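You operate a simulated robot arm through the tools that you are given. There is no shell and no other tool.

Carry out the task below with a simulated robot arm. There is one attempt and no reset: what you move stays moved.

## Task
Set the workbench up: orange roller in the press, knob plate in, blue roller on the tester, knob to 3.
Fine: the speed knob; leave the tester off; take the lid off the grease tub and lay it on the bench.

Only the result counts: the job must be done as asked and must still hold three seconds after the hand-in. Knocking over, shifting, dropping, spilling or breaking anything else fails it. Lids that push on must go on centred and level and be pressed home; caps that screw on are set level and turned clockwise until they are tight.

## Robot
A 6-joint arm with a two-finger gripper, fixed in place. Base frame: the origin is on the floor under the middle of its stand, x ahead of it, y to its left, z up; the work surface is at about z = 0.88. Lengths are in m, angles in rad, forces in N, time in s.
It reaches about 1.298 m from its shoulder. Its first joint turns from -2.601 to 2.601 rad. Payload 1.57 kg.
Tool frame: the origin (TCP) lies between the finger pads and is the grasp point; the fingertips stand 0.021 m ahead of it; z points along the fingers, y is the line along which they close. The gripper opens to 0.07 m; its body begins 0.05 m behind the TCP.
Orientation is that of the tool frame in the base frame, as a unit quaternion [x, y, z, w]. With the fingers straight down and closing along the base's y, the tool's x points along the base's -x, its y along +y and its z along -z.

## Interface
- The arm moves only by the tool drive_tool. Its arguments are lists of equal length, an entry for each row: "linear": the shift along the tool's x, y, z in units of 150 mm (1.0 is 150 mm), a list of three; "turn": the turn, a rotation vector about the tool's x, y, z in units of 120 degrees (1.0 is 120 degrees), a list of three; "fingers": the finger opening in mm, from 0 to 70. In form: {"linear": [[tx, ty, tz], ...], "turn": [[wx, wy, wz], ...], "fingers": [fingers, ...]}. A call has 1 to 20 rows; each row is the pose to reach, as a shift and turn from the pose commanded when the call began, along the tool's axes at that moment. A call with a number of a shift or a turn outside -1 to 1 is refused whole. Rows are played at 5 a second. More than 0.05 m and 0.15 rad between two rows, or a gripper value outside its range, and nothing of the call is played. A pose out of reach is approached as far as the arm can. The call stops where the force on the tool passes 60 N (or 10 N more than at its start, if that is more) or the arm is blocked; 0.2 s more then pass. The fingers move at their own pace (about 0.0648 m/s each) and stop on an object; they squeeze with about 30 N. The grip force told is the motor's: it shows also when the fingers shut on nothing. Time passes only in rows, and 0.2 s behind the last, so rows that repeat a pose let the fingers close. It gives the time, the measured TCP pose, the force on the tool (base axes), the opening and the grip force at its end, in the units of the frame above (readings bear some noise), with the torque about the TCP (base axes, N m) and any sound that the robot's microphone picked up, and new pictures: "pictures" is both (left out), scene, wrist or none.
- Cameras (640 x 400 px; columns grow to the right, rows downward): "scene" is fixed at [0.0416, -0.6497, 1.6229]; the picture's right is [0.94, -0.34, 0.00], its down [-0.12, -0.33, -0.94] and it looks along [0.32, 0.88, -0.35] (base axes); focal length 352 px, centre (320, 200). "wrist" rides on the gripper at [0.079, 0.004, -0.081] in the tool frame; the picture's right is [-0.05, 1.00, 0.00], its down [-0.67, -0.04, -0.74] and it looks along [-0.74, -0.04, 0.67] (tool axes); focal length 256 px, centre (320, 200).
- lift_body(by): slides the trunk up (or, below 0, down) by that many m; the arm rides with it, the base frame stays. It gives what a move gives, with no picture.
- probe_pixels(camera, pixels): for up to 12 pixels [column, row] of the newest picture of that camera ("zoom" is the newest enlarged one), the place [x, y, z] in the base frame of the surface seen there, good to about 0.002 m, but the place of the scene camera against the robot may be out by one fixed shift of up to 0.012 m in any direction. No time passes.
- inspect(camera, box): a new picture of the part [left, top, right, bottom] of that camera's present view, enlarged. No time passes.
- finish_job(): hands the job in; it is judged then, once.

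Open the gripper and draw the arm clear of the work before you hand the job in, unless the task says otherwise.

The tools are called after ">>>" as name(argument=value, ...) on one line, values as JSON. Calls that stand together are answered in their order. drive_tool: Moves the arm, as the interface text tells. Its arguments: {"type":"object","properties":{"linear":{"type":"array","items":{"type":"array","items":{"type":"number"}}},"turn":{"type":"array","items":{"type":"array","items":{"type":"number"}}},"fingers":{"type":"array","items":{"type":"number"}},"pictures":{"type":"string","enum":["both","scene","wrist","none"]}},"required":["linear","turn","fingers"]} The other tools are called the same way: lift_body (by) moves the trunk up or down; probe_pixels (camera, pixels) gives the place of the surface under pixels of a picture; inspect (camera, box) takes an enlarged picture of a part of a camera's view; finish_job () hands the job in.

At the start:

```text
time: 0.0
ee_pos: [0.5166, 0.5213, 1.2373]
tool_rot: [0.0, 1.0, 0.001, 0.0]
force: [0.2, -0.7, 0.4]
ft_torque: [0.0, -0.01, -0.01]
grip_width: 0.0701
grip_force: 0.0
trunk travel left (down, up): [-0.918, 0.052]
```

scene: 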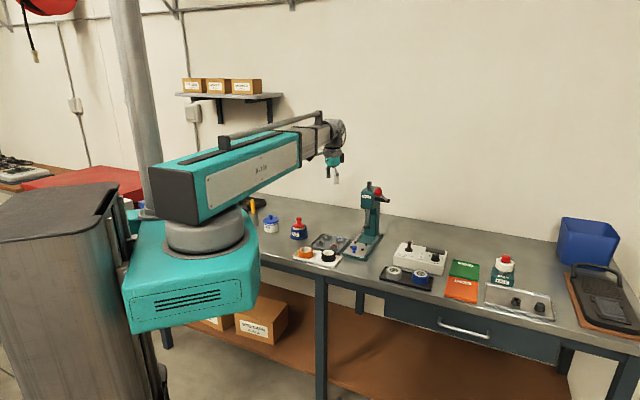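
wrist: 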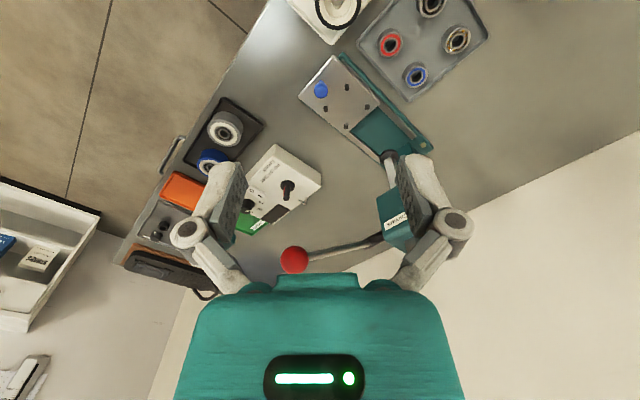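

I start by looking closer at the bench: the press, rollers, tester, and grease tub around columns 250–560, rows 180–330 of the scene picture.

>>> inspect(camera="scene", box=[240, 170, 400, 270])

>>> inspect(camera="scene", box=[360, 220, 560, 345])

>>> inspect(camera="wrist", box=[100, 0, 500, 250])

```text
4.00 times, centred on (320, 220) of scene
```

zoom: 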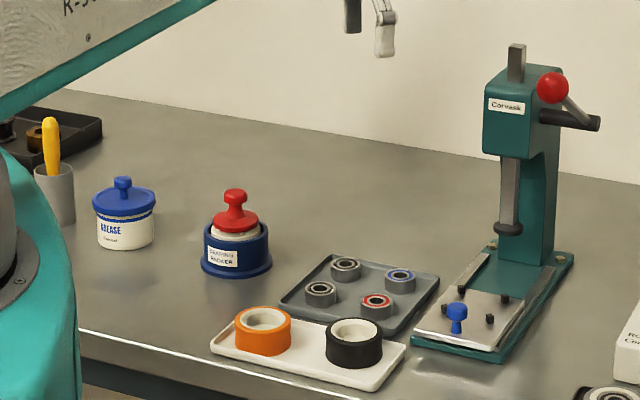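

```text
3.20 times, centred on (460, 282) of scene
```

zoom: 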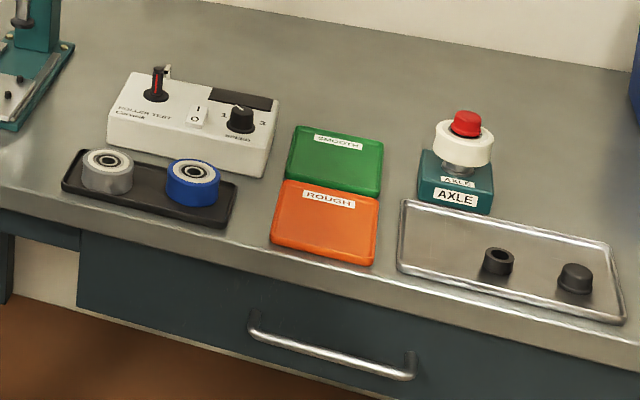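

```text
1.60 times, centred on (300, 125) of wrist
```

zoom: 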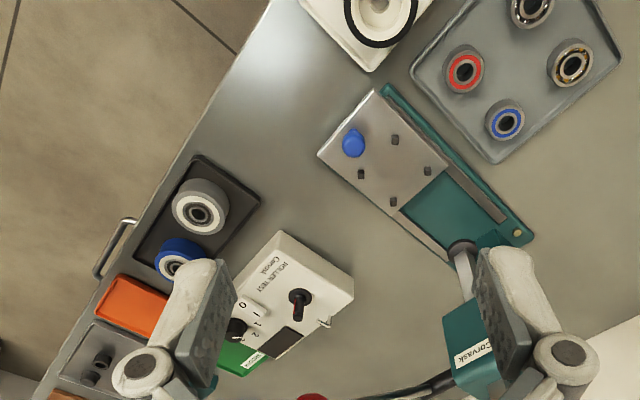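

The wrist zoom shows the press slide plate (blue knob at zoom (352,143), four pins), the tester spindle at (300,297), the rollers' tray at (200,210). I probe those places.

>>> probe_pixels(camera="zoom", pixels=[[352, 143], [395, 139], [361, 174], [427, 171], [393, 202], [373, 92], [320, 155], [430, 130], [450, 200], [458, 245], [300, 295], [199, 215]])

>>> probe_pixels(camera="scene", pixels=[[306, 250], [328, 255], [271, 217], [271, 224], [299, 220], [354, 247], [354, 252], [396, 268], [421, 276], [409, 244], [436, 255], [367, 245]])

```text
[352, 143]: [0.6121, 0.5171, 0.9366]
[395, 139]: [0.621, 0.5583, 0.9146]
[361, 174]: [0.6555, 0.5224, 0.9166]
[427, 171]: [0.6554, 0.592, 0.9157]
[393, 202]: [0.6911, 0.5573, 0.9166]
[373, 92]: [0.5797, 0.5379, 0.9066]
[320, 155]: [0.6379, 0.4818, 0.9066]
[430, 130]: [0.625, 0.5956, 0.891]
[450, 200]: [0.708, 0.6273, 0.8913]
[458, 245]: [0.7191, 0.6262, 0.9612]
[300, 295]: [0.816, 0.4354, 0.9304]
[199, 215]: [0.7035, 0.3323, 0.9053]
```

```text
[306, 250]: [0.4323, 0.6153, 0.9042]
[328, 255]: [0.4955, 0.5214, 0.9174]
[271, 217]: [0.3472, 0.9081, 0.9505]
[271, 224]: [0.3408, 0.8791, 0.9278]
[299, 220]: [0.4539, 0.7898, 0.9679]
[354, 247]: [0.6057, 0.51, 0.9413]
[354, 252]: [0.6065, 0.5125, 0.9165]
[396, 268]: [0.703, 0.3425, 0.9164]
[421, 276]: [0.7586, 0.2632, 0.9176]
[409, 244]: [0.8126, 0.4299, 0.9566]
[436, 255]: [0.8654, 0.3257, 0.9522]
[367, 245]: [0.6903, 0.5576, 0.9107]
```

The tester and its peg need a clearer view; the arm is high and free on the -y side, so I shift 0.14 m along -y and look again with the wrist camera.

>>> drive_tool(linear=[[0, -0.3, 0], [0, -0.6, 0], [0, -0.93, 0], [0, -0.93, 0]], turn=[[0, 0, 0], [0, 0, 0], [0, 0, 0], [0, 0, 0]], fingers=[70, 70, 70, 70])

```text
time: 1.0
ee_pos: [0.5158, 0.3812, 1.2372]
tool_rot: [-0.001, 1.0, 0.0, 0.0]
force: [0.8, 0.2, 0.5]
ft_torque: [-0.01, 0.01, 0.02]
grip_width: 0.0701
grip_force: 0.0
trunk travel left (down, up): [-0.918, 0.052]
```

scene: 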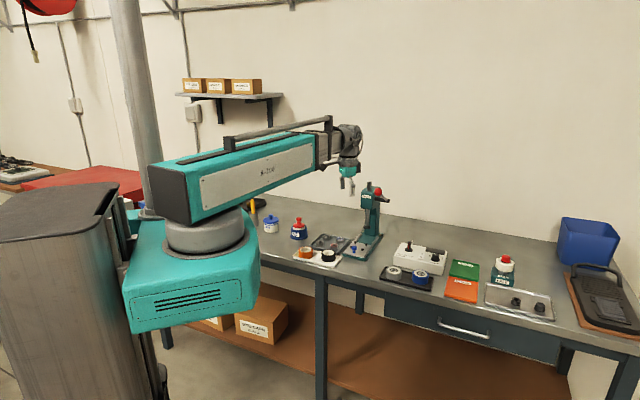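
wrist: 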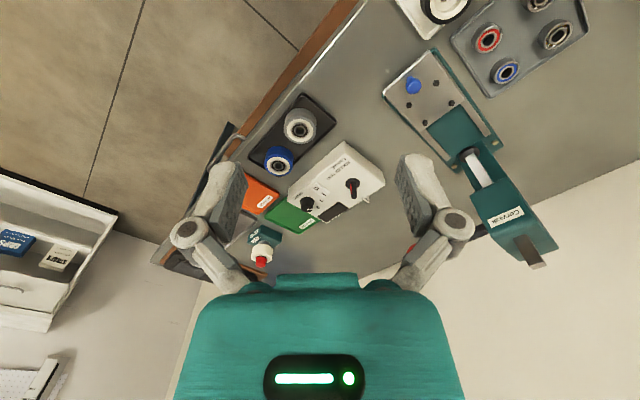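

The tester is now between the fingers around wrist (335,180); I enlarge it and the rollers beside it.

>>> inspect(camera="wrist", box=[240, 90, 400, 190])

>>> inspect(camera="wrist", box=[280, 130, 400, 230])

>>> inspect(camera="scene", box=[385, 230, 465, 280])

```text
4.00 times, centred on (320, 140) of wrist
```

zoom: 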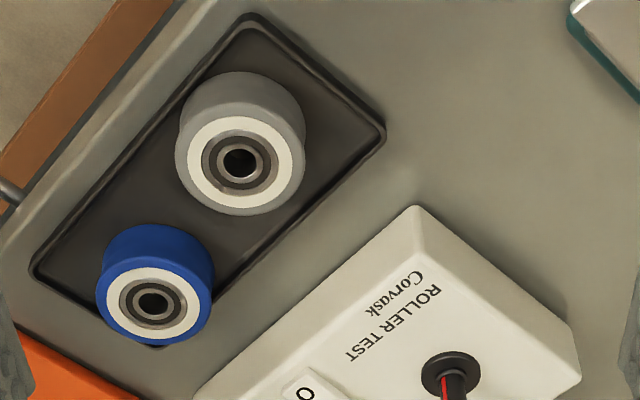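

```text
4.00 times, centred on (340, 180) of wrist
```

zoom: 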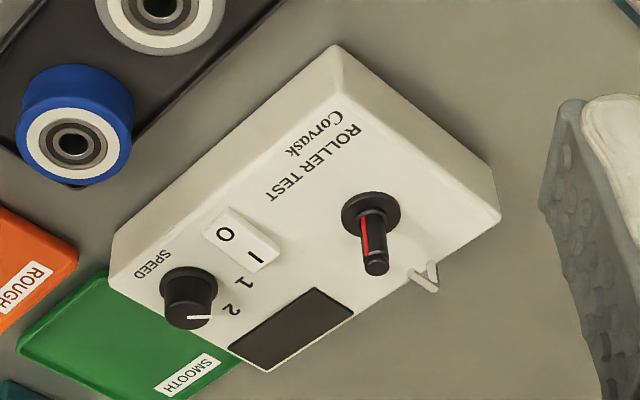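

```text
8.00 times, centred on (425, 255) of scene
```

zoom: 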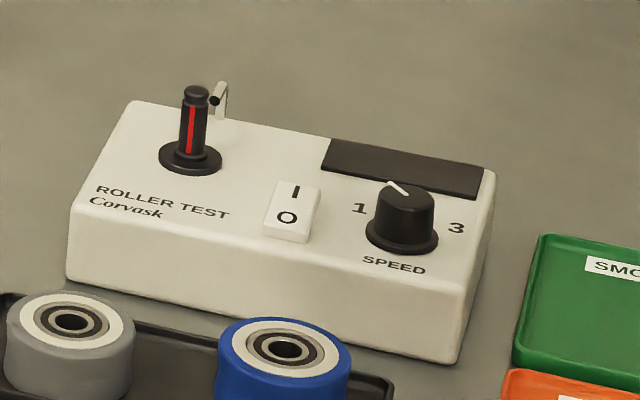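

The wrist zooms show the blue roller's white ring centred near wrist (278,165), the spindle with red stripe near (353,190), the speed knob at 2 near (307,207). I probe these for positions.

>>> probe_pixels(camera="wrist", pixels=[[267.75, 165.75], [287.5, 165.75], [278.25, 158.75], [277.5, 174.25], [354.25, 196.25], [347, 184], [359, 183], [352, 178.5], [307.5, 207.5], [309, 209], [311, 203], [303, 203]])

>>> probe_pixels(camera="zoom", pixels=[[195, 92], [163, 160], [218, 160], [190, 170], [405, 195], [375, 190], [435, 195], [398, 188], [280, 328], [250, 345], [325, 345], [285, 368]])

```text
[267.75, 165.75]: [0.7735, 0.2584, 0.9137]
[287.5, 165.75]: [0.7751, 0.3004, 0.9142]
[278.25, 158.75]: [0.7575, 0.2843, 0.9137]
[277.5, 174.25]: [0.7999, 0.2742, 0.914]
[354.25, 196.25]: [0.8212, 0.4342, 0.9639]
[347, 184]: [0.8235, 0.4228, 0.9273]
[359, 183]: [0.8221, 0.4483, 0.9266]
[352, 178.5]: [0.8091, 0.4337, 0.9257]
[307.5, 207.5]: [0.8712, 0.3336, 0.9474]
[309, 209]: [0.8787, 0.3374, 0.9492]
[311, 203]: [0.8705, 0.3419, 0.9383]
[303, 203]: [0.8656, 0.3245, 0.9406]
```

```text
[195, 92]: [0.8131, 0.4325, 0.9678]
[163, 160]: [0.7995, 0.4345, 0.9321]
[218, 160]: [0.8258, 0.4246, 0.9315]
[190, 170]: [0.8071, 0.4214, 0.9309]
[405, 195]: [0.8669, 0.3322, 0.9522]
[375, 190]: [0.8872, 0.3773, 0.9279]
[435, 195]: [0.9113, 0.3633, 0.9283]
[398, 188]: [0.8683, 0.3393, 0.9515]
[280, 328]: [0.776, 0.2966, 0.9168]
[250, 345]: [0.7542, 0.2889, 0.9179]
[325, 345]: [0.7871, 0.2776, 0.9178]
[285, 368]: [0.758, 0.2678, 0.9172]
```

Next I check the press head's clearance over the slide: probing head edges and ram in both pictures, the sensor hook by the spindle, and the grease tub.

>>> probe_pixels(camera="wrist", pixels=[[473, 157], [480, 175], [476, 200], [497, 186], [483, 222], [522, 205], [515, 240], [366.5, 199], [363, 196], [414, 86], [452, 103], [409, 112]])

>>> probe_pixels(camera="scene", pixels=[[362, 206], [374, 208], [362, 190], [367, 226], [367, 212], [376, 190], [378, 193], [390, 200], [369, 183], [372, 215], [306, 247], [298, 258]])

>>> inspect(camera="wrist", box=[380, 0, 600, 280])

```text
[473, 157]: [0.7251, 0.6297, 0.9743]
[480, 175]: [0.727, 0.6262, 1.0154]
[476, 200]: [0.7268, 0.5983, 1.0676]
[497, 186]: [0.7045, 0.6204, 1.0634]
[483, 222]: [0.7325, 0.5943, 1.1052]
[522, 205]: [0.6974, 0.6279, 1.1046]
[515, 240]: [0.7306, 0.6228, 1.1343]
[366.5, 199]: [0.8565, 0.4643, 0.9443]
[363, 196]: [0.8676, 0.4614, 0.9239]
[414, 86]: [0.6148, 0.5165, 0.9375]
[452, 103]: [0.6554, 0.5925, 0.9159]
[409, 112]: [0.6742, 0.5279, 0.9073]
```

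```text
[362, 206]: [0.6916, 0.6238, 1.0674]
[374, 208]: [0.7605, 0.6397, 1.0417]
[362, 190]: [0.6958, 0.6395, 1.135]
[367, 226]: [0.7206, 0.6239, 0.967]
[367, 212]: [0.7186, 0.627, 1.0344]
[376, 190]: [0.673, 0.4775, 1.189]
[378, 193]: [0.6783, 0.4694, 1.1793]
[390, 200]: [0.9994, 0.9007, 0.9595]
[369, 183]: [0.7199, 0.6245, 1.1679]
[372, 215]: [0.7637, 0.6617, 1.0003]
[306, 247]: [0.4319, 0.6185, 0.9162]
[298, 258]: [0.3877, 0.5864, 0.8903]
```

```text
1.43 times, centred on (490, 140) of wrist
```

zoom: 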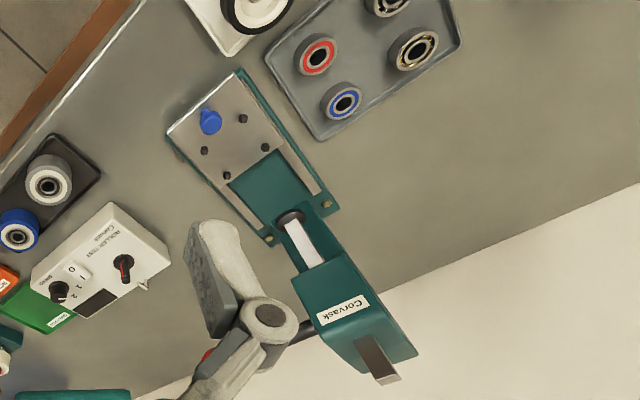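

I look closer at the wrist and forearm in the scene picture, because the press lever's red ball (about x 0.68, y 0.475, z 1.185) will be beside them when I place the roller.

>>> inspect(camera="scene", box=[290, 110, 410, 185])

>>> inspect(camera="scene", box=[340, 175, 420, 265])

```text
5.33 times, centred on (350, 148) of scene
```

zoom: 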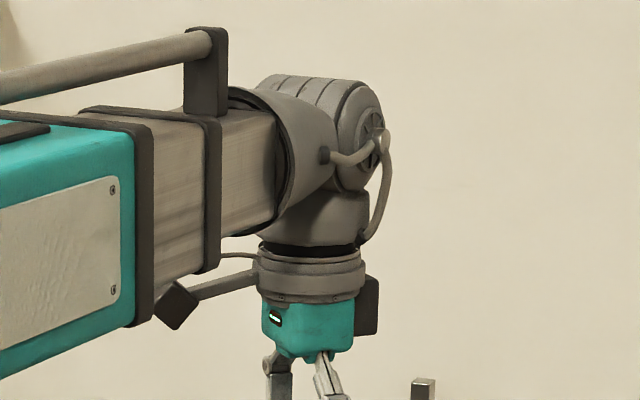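

```text
4.44 times, centred on (380, 220) of scene
```

zoom: 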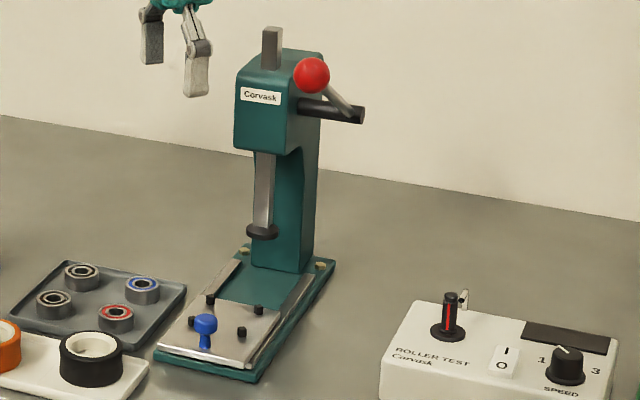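

The arm is a thick telescoping boom with a wrist below its end. I probe boom and wrist points to know their height and width relative to the TCP.

>>> probe_pixels(camera="scene", pixels=[[315, 170], [315, 140], [302, 150], [319, 174], [326, 133], [328, 160], [340, 125], [357, 130], [352, 155], [325, 164], [160, 215], [205, 185]])

```text
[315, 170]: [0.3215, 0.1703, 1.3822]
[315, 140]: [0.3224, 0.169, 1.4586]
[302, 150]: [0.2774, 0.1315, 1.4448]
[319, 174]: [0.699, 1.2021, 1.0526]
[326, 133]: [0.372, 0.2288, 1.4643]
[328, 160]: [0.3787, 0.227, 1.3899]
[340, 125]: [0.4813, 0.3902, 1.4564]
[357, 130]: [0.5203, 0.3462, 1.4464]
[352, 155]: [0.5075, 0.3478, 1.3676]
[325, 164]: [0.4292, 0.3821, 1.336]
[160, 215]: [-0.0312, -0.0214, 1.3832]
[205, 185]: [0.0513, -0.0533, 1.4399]
```

I now move toward the orange roller (roughly (0.44, 0.62)), turning the tool 45° so the fingers will close across the press slide; the path at z 1.24 stays well clear of the press.

>>> drive_tool(linear=[[0.06, 0.17, 0], [0.12, 0.34, 0], [0.17, 0.5, 0], [0.23, 0.67, 0], [0.29, 0.84, 0], [0.34, 1.0, 0], [0.34, 1.0, 0]], turn=[[0, 0, -0.0625], [0, 0, -0.125], [0, 0, -0.1875], [0, 0, -0.25], [0, 0, -0.3125], [0, 0, -0.375], [0, 0, -0.375]], fingers=[70, 70, 70, 70, 70, 70, 70])

```text
time: 2.6
ee_pos: [0.4647, 0.5328, 1.2363]
tool_rot: [-0.384, 0.923, 0.0, 0.0]
force: [-0.1, -0.6, 0.2]
ft_torque: [0.01, 0.04, -0.03]
grip_width: 0.07
grip_force: 0.0
trunk travel left (down, up): [-0.918, 0.052]
```

scene: 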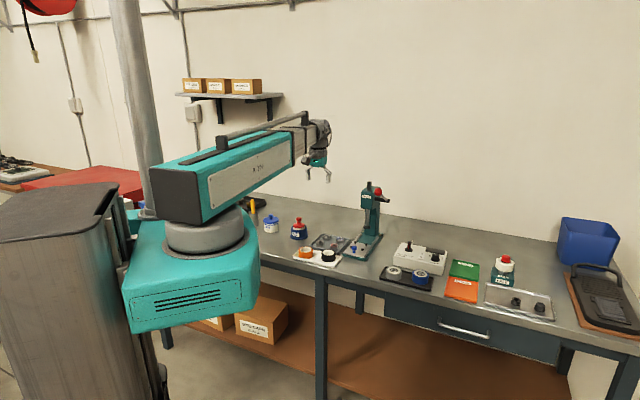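
wrist: 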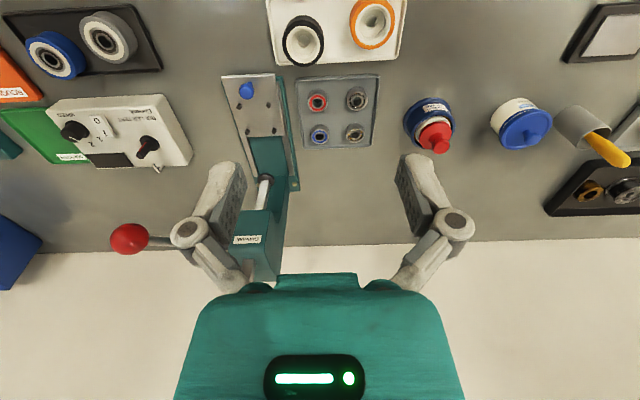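

This pose views the whole bench square-on: orange roller at (373,22), grease tub at (522,125), lever ball at (128,238). I enlarge the upper part and probe key places.

>>> inspect(camera="wrist", box=[220, 0, 420, 125])

>>> inspect(camera="wrist", box=[400, 60, 600, 185])

>>> probe_pixels(camera="wrist", pixels=[[128, 238], [116, 238], [354, 22], [390, 22], [373, 44], [373, 22], [303, 40], [434, 140], [522, 118], [530, 110], [515, 104], [246, 90]])

```text
3.20 times, centred on (320, 62) of wrist
```

zoom: 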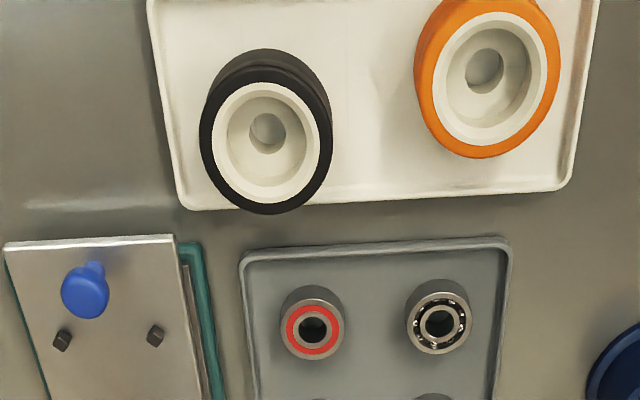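

```text
3.20 times, centred on (500, 122) of wrist
```

zoom: 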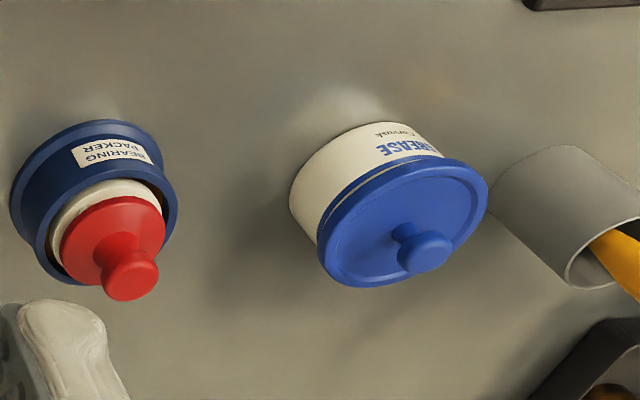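

```text
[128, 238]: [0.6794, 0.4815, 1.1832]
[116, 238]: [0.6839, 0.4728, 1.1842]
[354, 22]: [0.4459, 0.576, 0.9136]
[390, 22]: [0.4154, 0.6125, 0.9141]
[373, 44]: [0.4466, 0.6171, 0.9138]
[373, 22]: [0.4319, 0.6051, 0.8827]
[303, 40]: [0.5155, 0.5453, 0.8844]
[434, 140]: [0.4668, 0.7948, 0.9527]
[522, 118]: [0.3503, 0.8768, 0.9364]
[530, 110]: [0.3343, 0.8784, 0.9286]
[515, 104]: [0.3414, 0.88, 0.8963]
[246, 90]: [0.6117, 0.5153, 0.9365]
```

Orange roller's top ring is near z 0.914 around (0.431, 0.602). I go above it and down to z≈1.09 for a close view.

>>> drive_tool(linear=[[-0.03, 0.1, 0.19], [-0.06, 0.19, 0.39], [-0.09, 0.29, 0.58], [-0.12, 0.38, 0.77], [-0.152, 0.48, 0.967], [-0.152, 0.48, 0.967]], turn=[[0, 0, 0], [0, 0, 0], [0, 0, 0], [0, 0, 0], [0, 0, 0], [0, 0, 0]], fingers=[70, 70, 70, 70, 70, 70])

```text
time: 4.0
ee_pos: [0.4321, 0.5942, 1.238]
tool_rot: [-0.382, 0.924, 0.0, 0.0]
force: [0.1, 0.6, 0.5]
ft_torque: [0.01, 0.03, 0.0]
grip_width: 0.0699
grip_force: 0.0
out of reach, approached as far as the arm can: row 1, 2, 3, 4, 5, 6
trunk travel left (down, up): [-0.918, 0.052]
```

scene: 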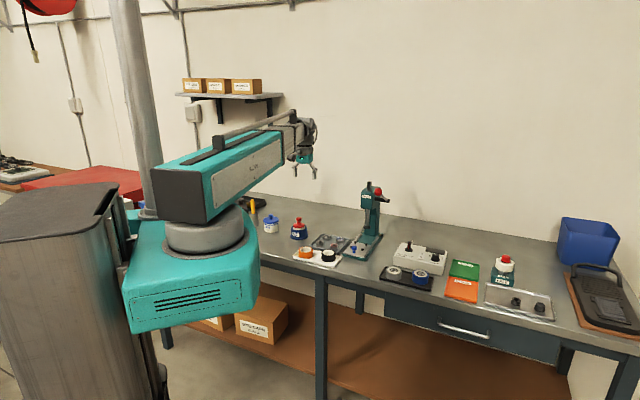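
wrist: 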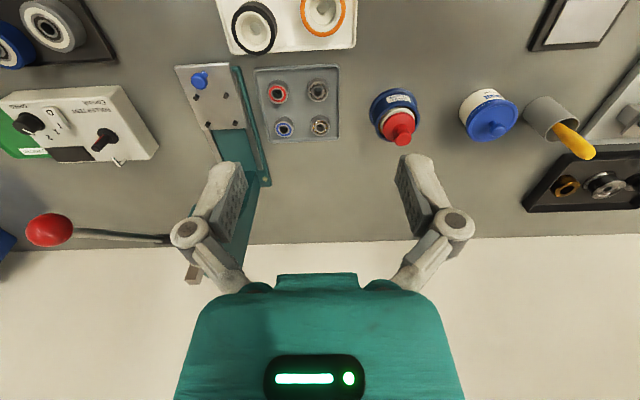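

The arm did not descend (z stayed 1.238): the boom stays level, so height must come from the trunk. I lower the trunk 0.12 m over the clear area and check the result.

>>> lift_body(by=-0.12)

```text
time: 5.5
ee_pos: [0.4317, 0.5933, 1.1173]
tool_rot: [-0.383, 0.924, 0.0, 0.0]
force: [-0.4, 0.9, -0.3]
ft_torque: [0.01, 0.01, -0.05]
grip_width: 0.07
grip_force: 0.1
trunk travel left (down, up): [-0.798, 0.172]
```

Trunk lowering works (TCP z 1.117). I send a null row to see what the commanded pose is and get a fresh picture.

>>> drive_tool(linear=[[0, 0, 0]], turn=[[0, 0, 0]], fingers=[70])

```text
time: 5.9
ee_pos: [0.4312, 0.5926, 1.1172]
tool_rot: [-0.382, 0.924, 0.0, -0.001]
force: [0.1, 0.6, -0.8]
ft_torque: [0.02, -0.03, -0.01]
grip_width: 0.07
grip_force: 0.1
trunk travel left (down, up): [-0.798, 0.172]
```

scene: 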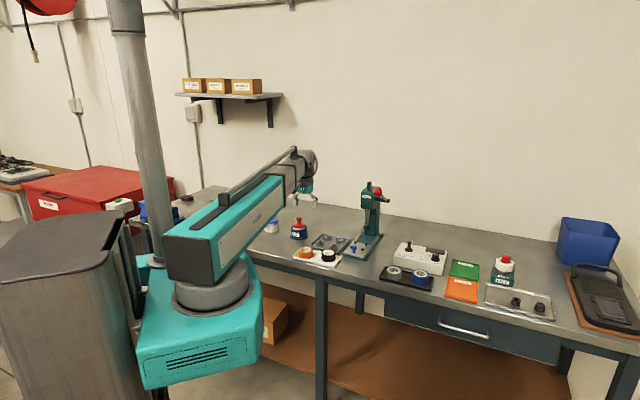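
wrist: 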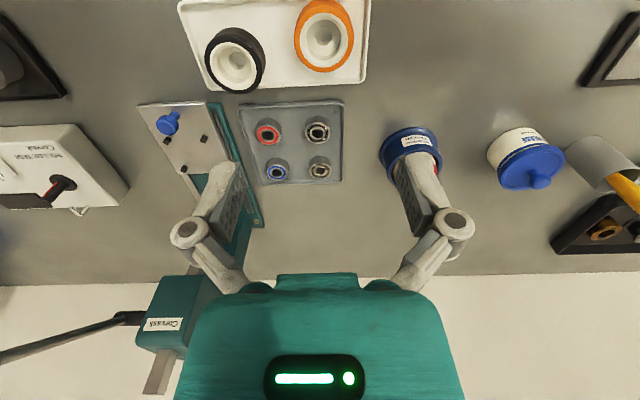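

Now the roller is clearly visible at (325,35). I zoom and probe its ring for the centre.

>>> inspect(camera="wrist", box=[270, 0, 398, 80])

>>> probe_pixels(camera="wrist", pixels=[[302, 36], [347, 36], [326, 67], [326, 10], [311, 20], [339, 52], [312, 55], [341, 18], [240, 98], [172, 122], [190, 150], [202, 138]])

```text
5.00 times, centred on (334, 40) of wrist
```

zoom: 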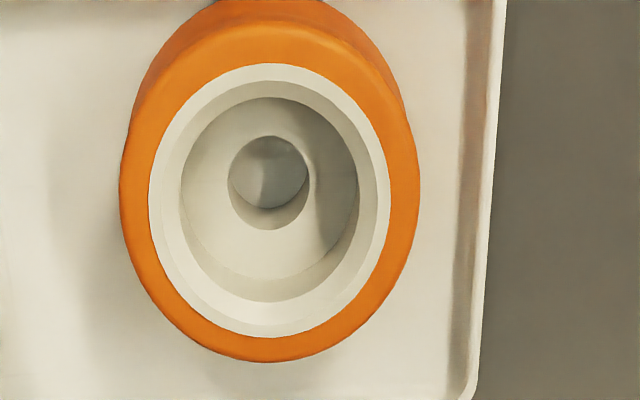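

```text
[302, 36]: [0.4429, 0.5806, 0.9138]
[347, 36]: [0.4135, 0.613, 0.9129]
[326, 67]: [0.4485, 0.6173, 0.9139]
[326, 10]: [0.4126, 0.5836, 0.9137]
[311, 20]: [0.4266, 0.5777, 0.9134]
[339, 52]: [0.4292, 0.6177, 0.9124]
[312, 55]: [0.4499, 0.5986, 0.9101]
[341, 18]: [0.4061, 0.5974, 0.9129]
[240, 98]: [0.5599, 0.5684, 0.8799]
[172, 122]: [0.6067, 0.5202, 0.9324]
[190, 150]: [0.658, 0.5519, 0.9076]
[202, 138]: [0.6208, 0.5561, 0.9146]
```

The roller's centre works out to about (0.432, 0.599), radius 0.0295, top z 0.914. I check the tray rim heights next to the left finger and the tray floor.

>>> probe_pixels(camera="wrist", pixels=[[368, 30], [367, 45], [366, 60], [363, 45], [360, 70], [340, 82], [285, 60], [285, 40], [265, 60], [250, 30], [205, 60], [236, 88]])

>>> drive_tool(linear=[[-0.035, 0.025, 0], [-0.035, 0.025, 0.1]], turn=[[0, 0, 0], [0, 0, 0]], fingers=[70, 70], pictures="wrist")

```text
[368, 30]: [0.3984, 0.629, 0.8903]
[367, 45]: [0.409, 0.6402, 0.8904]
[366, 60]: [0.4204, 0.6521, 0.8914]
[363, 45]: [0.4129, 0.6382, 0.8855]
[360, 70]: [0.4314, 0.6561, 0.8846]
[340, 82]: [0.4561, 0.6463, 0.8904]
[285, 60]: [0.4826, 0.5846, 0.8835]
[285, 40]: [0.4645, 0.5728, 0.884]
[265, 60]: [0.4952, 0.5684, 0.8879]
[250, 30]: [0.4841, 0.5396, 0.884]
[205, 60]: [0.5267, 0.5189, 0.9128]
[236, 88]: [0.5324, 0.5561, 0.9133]
```

```text
time: 6.5
ee_pos: [0.4319, 0.5994, 1.1172]
tool_rot: [-0.383, 0.924, 0.001, 0.0]
force: [0.0, -0.1, 0.8]
ft_torque: [0.0, -0.02, -0.03]
grip_width: 0.0702
grip_force: 0.0
out of reach, approached as far as the arm can: row 2
trunk travel left (down, up): [-0.798, 0.172]
```

wrist: 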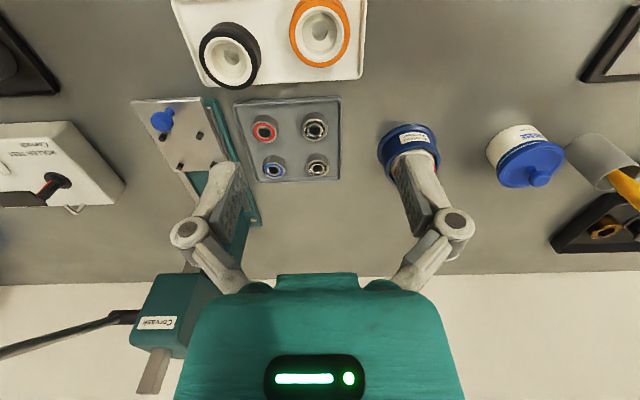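

The TCP is centred over the roller at (0.4319, 0.5994). I lower the trunk 0.13 m and check the view before the last part.

>>> lift_body(by=-0.13)

>>> inspect(camera="wrist", box=[0, 0, 640, 400])

>>> inspect(camera="scene", box=[200, 130, 440, 280])

```text
time: 8.1
ee_pos: [0.4308, 0.6, 0.9875]
tool_rot: [-0.383, 0.924, 0.001, 0.0]
force: [0.3, -0.3, -0.3]
ft_torque: [0.0, -0.01, 0.02]
grip_width: 0.07
grip_force: 0.0
trunk travel left (down, up): [-0.668, 0.302]
```

```text
1.00 times, centred on (320, 200) of wrist (not enlarged: the box is as wide or as high as the picture)
```

zoom: 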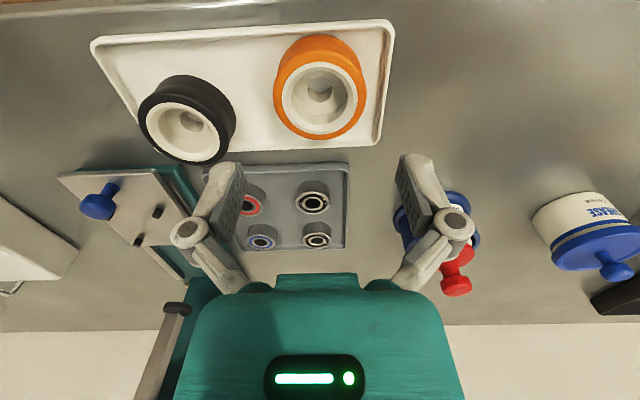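

```text
2.67 times, centred on (320, 205) of scene
```

zoom: 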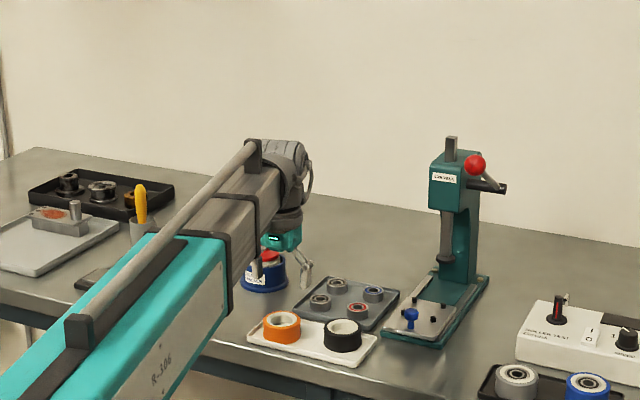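

The roller ring sits at (322,101), exactly where it should for a centred grasp. I lower the remaining 0.073 m so the fingertips stay just above the tray rim (0.890).

>>> lift_body(by=-0.0735)

>>> inspect(camera="wrist", box=[160, 100, 480, 300])

```text
time: 9.2
ee_pos: [0.432, 0.5987, 0.9127]
tool_rot: [-0.381, 0.924, 0.0, 0.0]
force: [0.4, 0.4, 0.4]
ft_torque: [0.0, -0.01, -0.04]
grip_width: 0.07
grip_force: 0.0
trunk travel left (down, up): [-0.595, 0.375]
```

```text
2.00 times, centred on (320, 200) of wrist
```

zoom: 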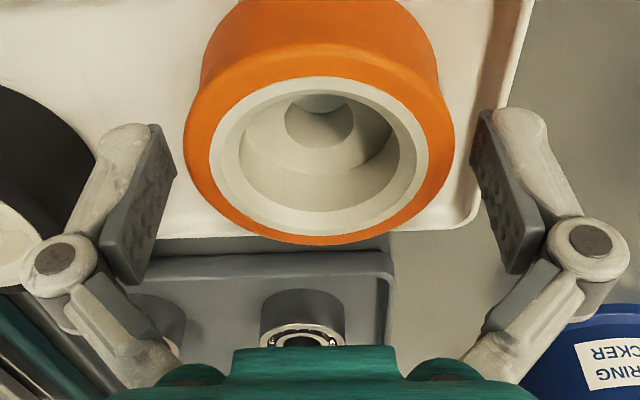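

Fingers stand on both sides of the orange roller. I close on it.

>>> drive_tool(linear=[[0, 0, 0], [0, 0, 0], [0, 0, 0], [0, 0, 0]], turn=[[0, 0, 0], [0, 0, 0], [0, 0, 0], [0, 0, 0]], fingers=[60, 50, 45, 45], pictures="wrist")

```text
time: 10.2
ee_pos: [0.432, 0.5986, 0.9146]
tool_rot: [-0.383, 0.924, 0.0, 0.0]
force: [2.2, 1.3, 6.1]
ft_torque: [-0.01, -0.03, 0.01]
grip_width: 0.0591
grip_force: 30.4
trunk travel left (down, up): [-0.595, 0.375]
```

wrist: 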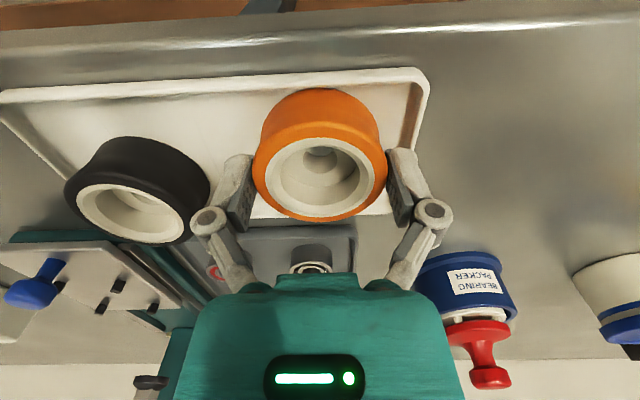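

Gripped (opening 59.1 mm). I lift 0.09 m, and then check that the roller came along.

>>> lift_body(by=0.09)

>>> inspect(camera="wrist", box=[0, 0, 640, 400])

```text
time: 11.4
ee_pos: [0.4327, 0.5988, 1.0027]
tool_rot: [-0.383, 0.924, 0.0, -0.001]
force: [0.1, -0.4, -1.0]
ft_torque: [-0.02, -0.02, 0.0]
grip_width: 0.059
grip_force: 30.3
trunk travel left (down, up): [-0.685, 0.285]
```

```text
1.00 times, centred on (320, 200) of wrist (not enlarged: the box is as wide or as high as the picture)
```

zoom: 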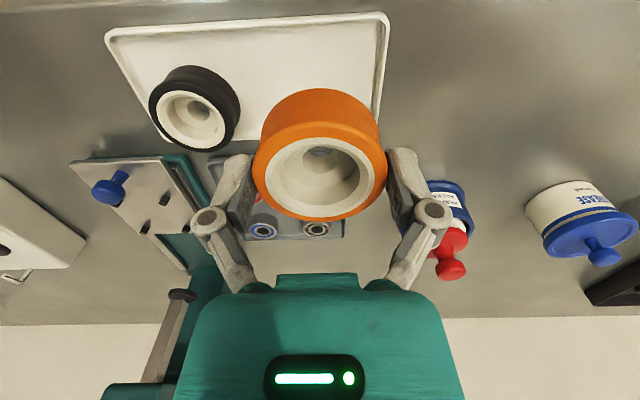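

The roller is held and clear (bottom about 0.974). I move 0.14 m right along the bench at this height, staying in front of the press.

>>> drive_tool(linear=[[0, -0.23, 0], [0, -0.46, 0], [0, -0.7, 0], [0, -0.93, 0], [0, -0.93, 0]], turn=[[0, 0, 0], [0, 0, 0], [0, 0, 0], [0, 0, 0], [0, 0, 0]], fingers=[45, 45, 45, 45, 45])

>>> inspect(camera="wrist", box=[200, 100, 420, 290])

```text
time: 12.6
ee_pos: [0.532, 0.5004, 1.0038]
tool_rot: [-0.383, 0.924, 0.001, 0.0]
force: [-0.9, -0.9, -1.0]
ft_torque: [-0.01, 0.0, 0.0]
grip_width: 0.0593
grip_force: 30.0
trunk travel left (down, up): [-0.685, 0.285]
```

scene: 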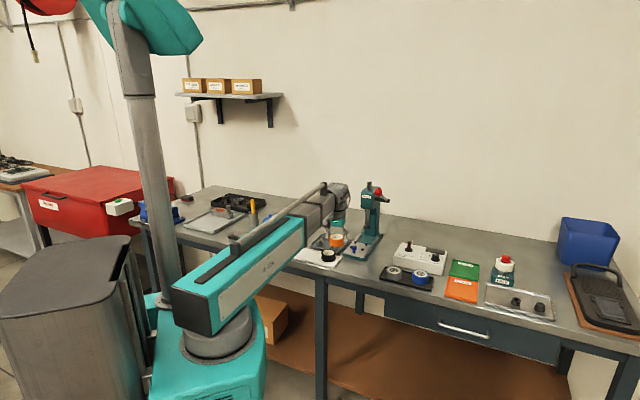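
wrist: 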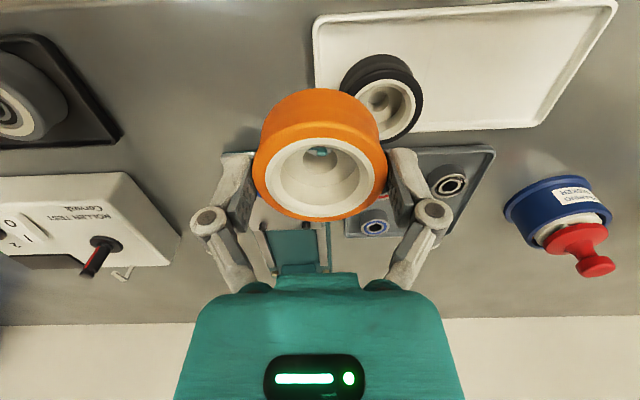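

```text
2.11 times, centred on (310, 195) of wrist
```

zoom: 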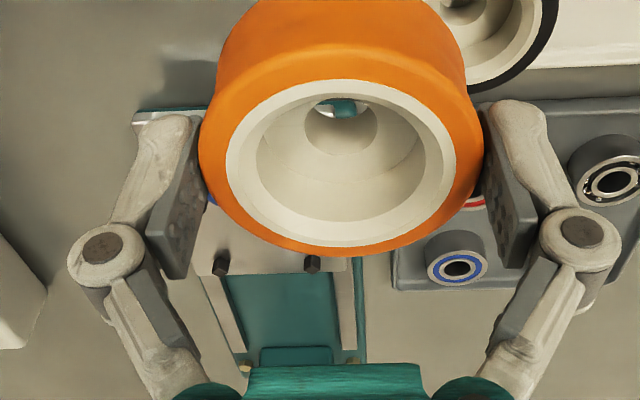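

Only the two rear pins show, at zoom (221,265) and (311,265). I probe those pins and the held roller's ring to find the exact offset between roller and nest.

>>> probe_pixels(camera="wrist", pixels=[[269, 178], [369, 178], [320.4, 140], [319.5, 216], [284, 150], [356, 150], [284, 205], [356, 205], [263.2, 225], [305.7, 225], [263.2, 227.5], [305.7, 227.5]])

>>> inspect(camera="wrist", box=[244, 205, 324, 255])

>>> inspect(camera="scene", box=[320, 220, 400, 270])

```text
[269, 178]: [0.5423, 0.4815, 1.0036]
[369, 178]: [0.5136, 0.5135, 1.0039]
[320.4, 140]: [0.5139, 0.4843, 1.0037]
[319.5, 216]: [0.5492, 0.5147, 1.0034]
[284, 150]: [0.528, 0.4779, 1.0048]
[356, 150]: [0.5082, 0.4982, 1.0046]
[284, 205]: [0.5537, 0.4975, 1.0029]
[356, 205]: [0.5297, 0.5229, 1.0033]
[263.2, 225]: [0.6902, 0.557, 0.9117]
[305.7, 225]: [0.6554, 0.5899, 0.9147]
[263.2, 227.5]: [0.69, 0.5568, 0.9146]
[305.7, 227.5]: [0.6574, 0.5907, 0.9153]
```

```text
8.00 times, centred on (284, 230) of wrist
```

zoom: 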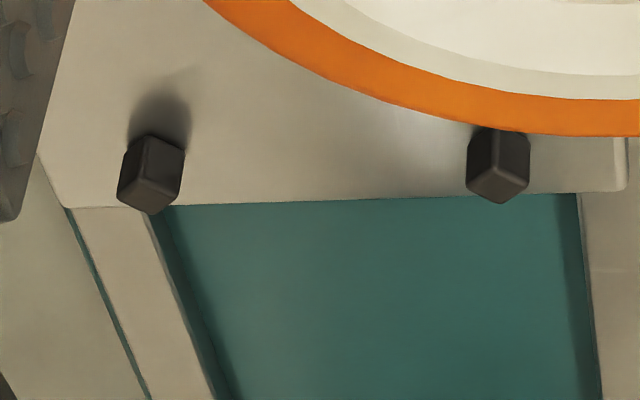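

```text
8.00 times, centred on (360, 245) of scene
```

zoom: 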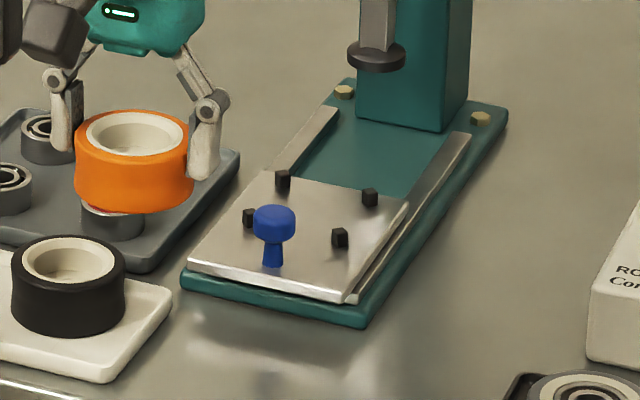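

The held roller's centre coincides with the TCP within about 0.5 mm; the nest centre from the pins is about (0.656, 0.5573), with roughly 2 mm of play. I move over the nest at the present height, watching for force.

>>> drive_tool(linear=[[-0.17, -0.063, 0], [-0.34, -0.126, 0], [-0.51, -0.19, 0], [-0.68, -0.253, 0], [-0.8547, -0.316, 0], [-0.8547, -0.316, 0]], turn=[[0, 0, 0], [0, 0, 0], [0, 0, 0], [0, 0, 0], [0, 0, 0], [0, 0, 0]], fingers=[45, 45, 45, 45, 45, 45])

>>> inspect(camera="scene", box=[300, 160, 440, 270])

```text
time: 14.0
ee_pos: [0.6558, 0.5572, 1.004]
tool_rot: [-0.383, 0.924, 0.0, 0.0]
force: [0.0, -0.1, -0.7]
ft_torque: [-0.02, -0.02, 0.0]
grip_width: 0.0591
grip_force: 30.4
trunk travel left (down, up): [-0.685, 0.285]
```

scene: 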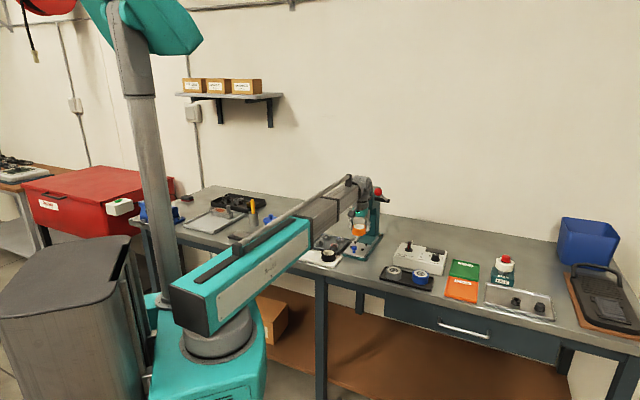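
wrist: 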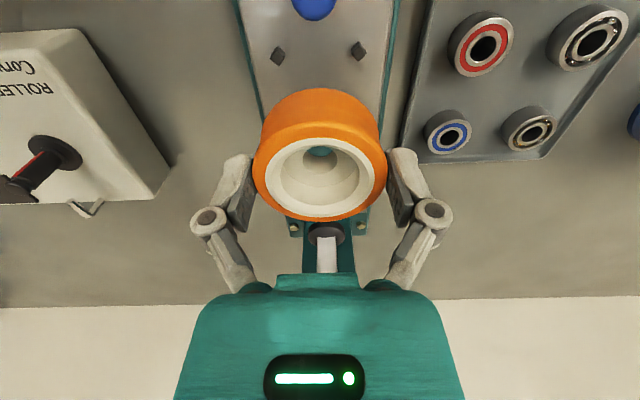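

```text
3.64 times, centred on (370, 215) of scene
```

zoom: 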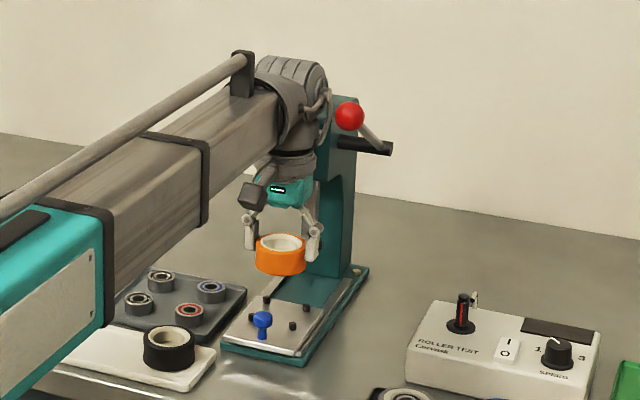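

Now the two front pins show at wrist (278,54) and (358,50) and the ram at (327,240); lever ball is clear of the boom. I zoom to measure the front pins accurately.

>>> inspect(camera="wrist", box=[254, 20, 382, 100])

>>> inspect(camera="scene", box=[360, 165, 400, 200])

```text
5.00 times, centred on (318, 60) of wrist
```

zoom: 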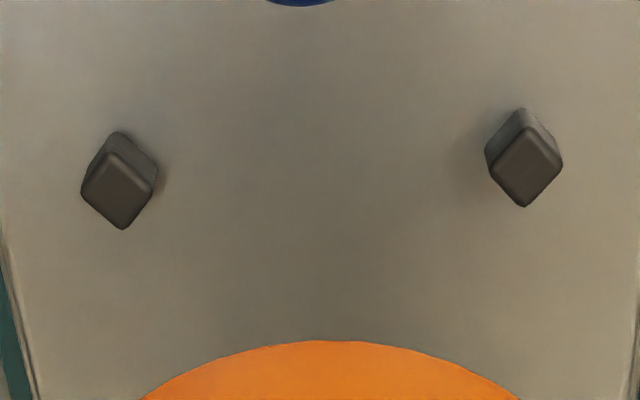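

```text
11.43 times, centred on (380, 182) of scene
```

zoom: 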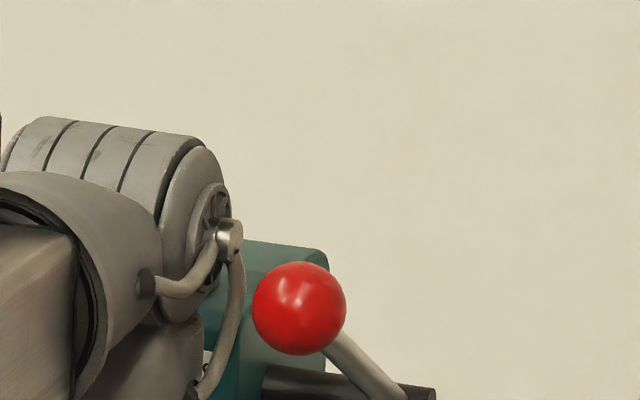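

The pin tops are clear diamonds at zoom (119,190) and (524,166), i.e. wrist (277.8,58) and (358.8,53.2). I probe them and the roller ring once more to compare.

>>> probe_pixels(camera="wrist", pixels=[[277.8, 58], [358.8, 53.2], [277.8, 58], [358.8, 53.2], [278.2, 59.5], [359.2, 54.5], [327, 228], [318, 232], [336, 232], [327, 240], [320.4, 140], [319.5, 216]])

>>> inspect(camera="wrist", box=[256, 130, 384, 210])

>>> inspect(camera="wrist", box=[270, 210, 390, 285])

```text
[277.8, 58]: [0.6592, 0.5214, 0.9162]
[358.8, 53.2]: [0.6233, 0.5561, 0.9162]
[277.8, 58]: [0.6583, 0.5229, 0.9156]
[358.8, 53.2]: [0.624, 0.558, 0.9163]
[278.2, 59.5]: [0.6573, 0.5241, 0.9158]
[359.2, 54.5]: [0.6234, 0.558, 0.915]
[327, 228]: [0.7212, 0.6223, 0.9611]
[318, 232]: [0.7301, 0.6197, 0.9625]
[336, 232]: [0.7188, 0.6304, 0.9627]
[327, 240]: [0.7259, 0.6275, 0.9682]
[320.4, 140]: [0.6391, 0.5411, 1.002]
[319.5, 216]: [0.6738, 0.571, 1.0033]
```

```text
5.00 times, centred on (320, 170) of wrist
```

zoom: 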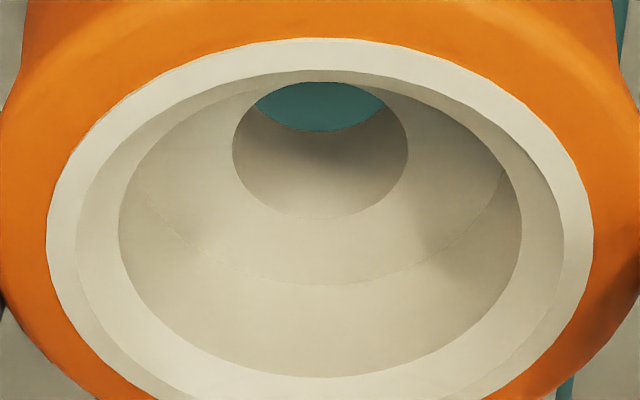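

```text
5.33 times, centred on (330, 248) of wrist
```

zoom: 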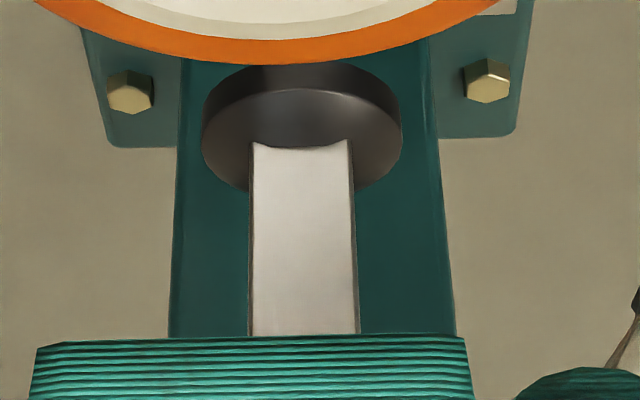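

Nest centre is about 1.4 mm further toward the press than the TCP; I correct that and lower 0.052 m so the roller hangs just above the pins.

>>> drive_tool(linear=[[-0.0095, -0.003, 0], [-0.0095, -0.003, 0]], turn=[[0, 0, 0], [0, 0, 0]], fingers=[45, 45], pictures="none")

>>> lift_body(by=-0.05)

>>> inspect(camera="wrist", box=[240, 30, 400, 130])

>>> inspect(camera="scene", box=[330, 210, 410, 260])

>>> inspect(camera="scene", box=[330, 150, 430, 250])

```text
time: 14.6
ee_pos: [0.6568, 0.5579, 1.0037]
tool_rot: [-0.383, 0.924, 0.0, 0.0]
force: [-1.2, 0.0, -0.6]
ft_torque: [-0.01, -0.03, -0.04]
grip_width: 0.0588
grip_force: 30.1
trunk travel left (down, up): [-0.685, 0.285]
```

```text
time: 15.6
ee_pos: [0.6562, 0.5571, 0.9531]
tool_rot: [-0.382, 0.924, -0.001, 0.0]
force: [-0.2, -0.4, -0.8]
ft_torque: [0.01, -0.03, -0.02]
grip_width: 0.0591
grip_force: 30.0
trunk travel left (down, up): [-0.635, 0.335]
```

```text
4.00 times, centred on (320, 80) of wrist
```

zoom: 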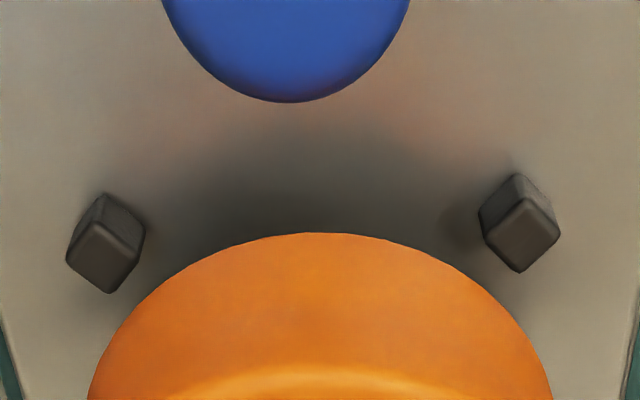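

```text
8.00 times, centred on (370, 235) of scene
```

zoom: 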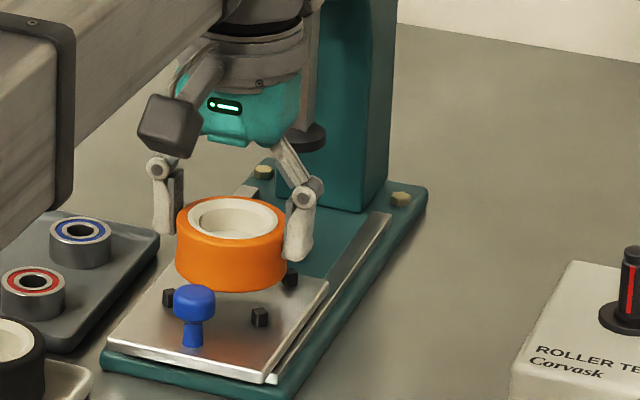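

```text
4.00 times, centred on (380, 200) of scene
```

zoom: 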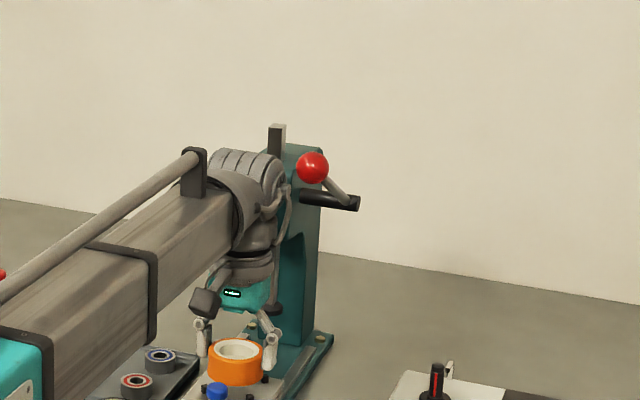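

Model check of both pins puts the nest centred on the roller within half a millimetre. I lower 12 mm first, to go between the pins, then check forces.

>>> lift_body(by=-0.012)

>>> inspect(camera="wrist", box=[240, 50, 400, 150])

>>> inspect(camera="scene", box=[330, 210, 410, 260])

```text
time: 16.2
ee_pos: [0.6582, 0.5578, 0.9408]
tool_rot: [-0.382, 0.924, 0.0, -0.001]
force: [-0.5, 0.2, -1.8]
ft_torque: [0.02, 0.0, -0.02]
grip_width: 0.0589
grip_force: 30.0
trunk travel left (down, up): [-0.623, 0.347]
```

```text
4.00 times, centred on (320, 100) of wrist
```

zoom: 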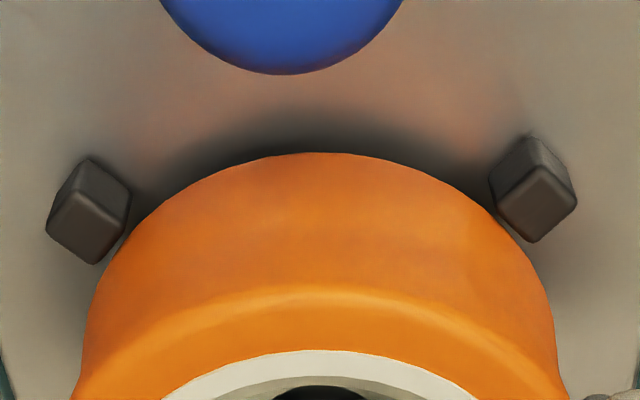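

```text
8.00 times, centred on (370, 235) of scene
```

zoom: 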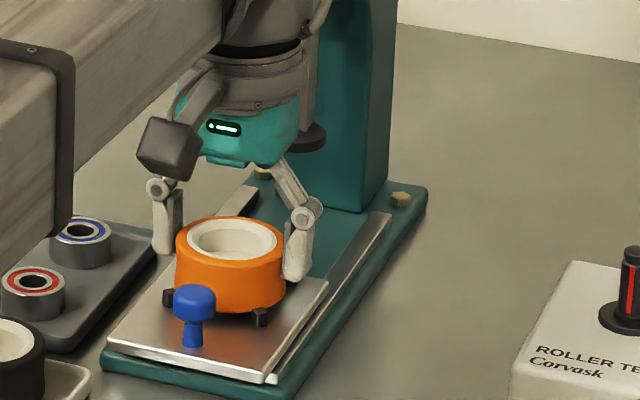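

The roller has entered between the pins with no extra force (z about 0.941). I lower another 3 mm toward the plate.

>>> lift_body(by=-0.003)

```text
time: 16.7
ee_pos: [0.6568, 0.5576, 0.9391]
tool_rot: [-0.383, 0.924, 0.0, 0.0]
force: [0.2, 0.9, -1.6]
ft_torque: [0.07, -0.01, -0.01]
grip_width: 0.059
grip_force: 30.0
trunk travel left (down, up): [-0.62, 0.35]
```

No contact yet; by the trunk reading there are about 2 mm left to the plate. I lower 2 mm more.

>>> lift_body(by=-0.002)

```text
time: 17.2
ee_pos: [0.6565, 0.5577, 0.9379]
tool_rot: [-0.382, 0.924, 0.0, 0.0]
force: [1.9, 2.7, 6.5]
ft_torque: [0.04, -0.03, 0.0]
grip_width: 0.059
grip_force: 30.4
trunk travel left (down, up): [-0.618, 0.352]
```

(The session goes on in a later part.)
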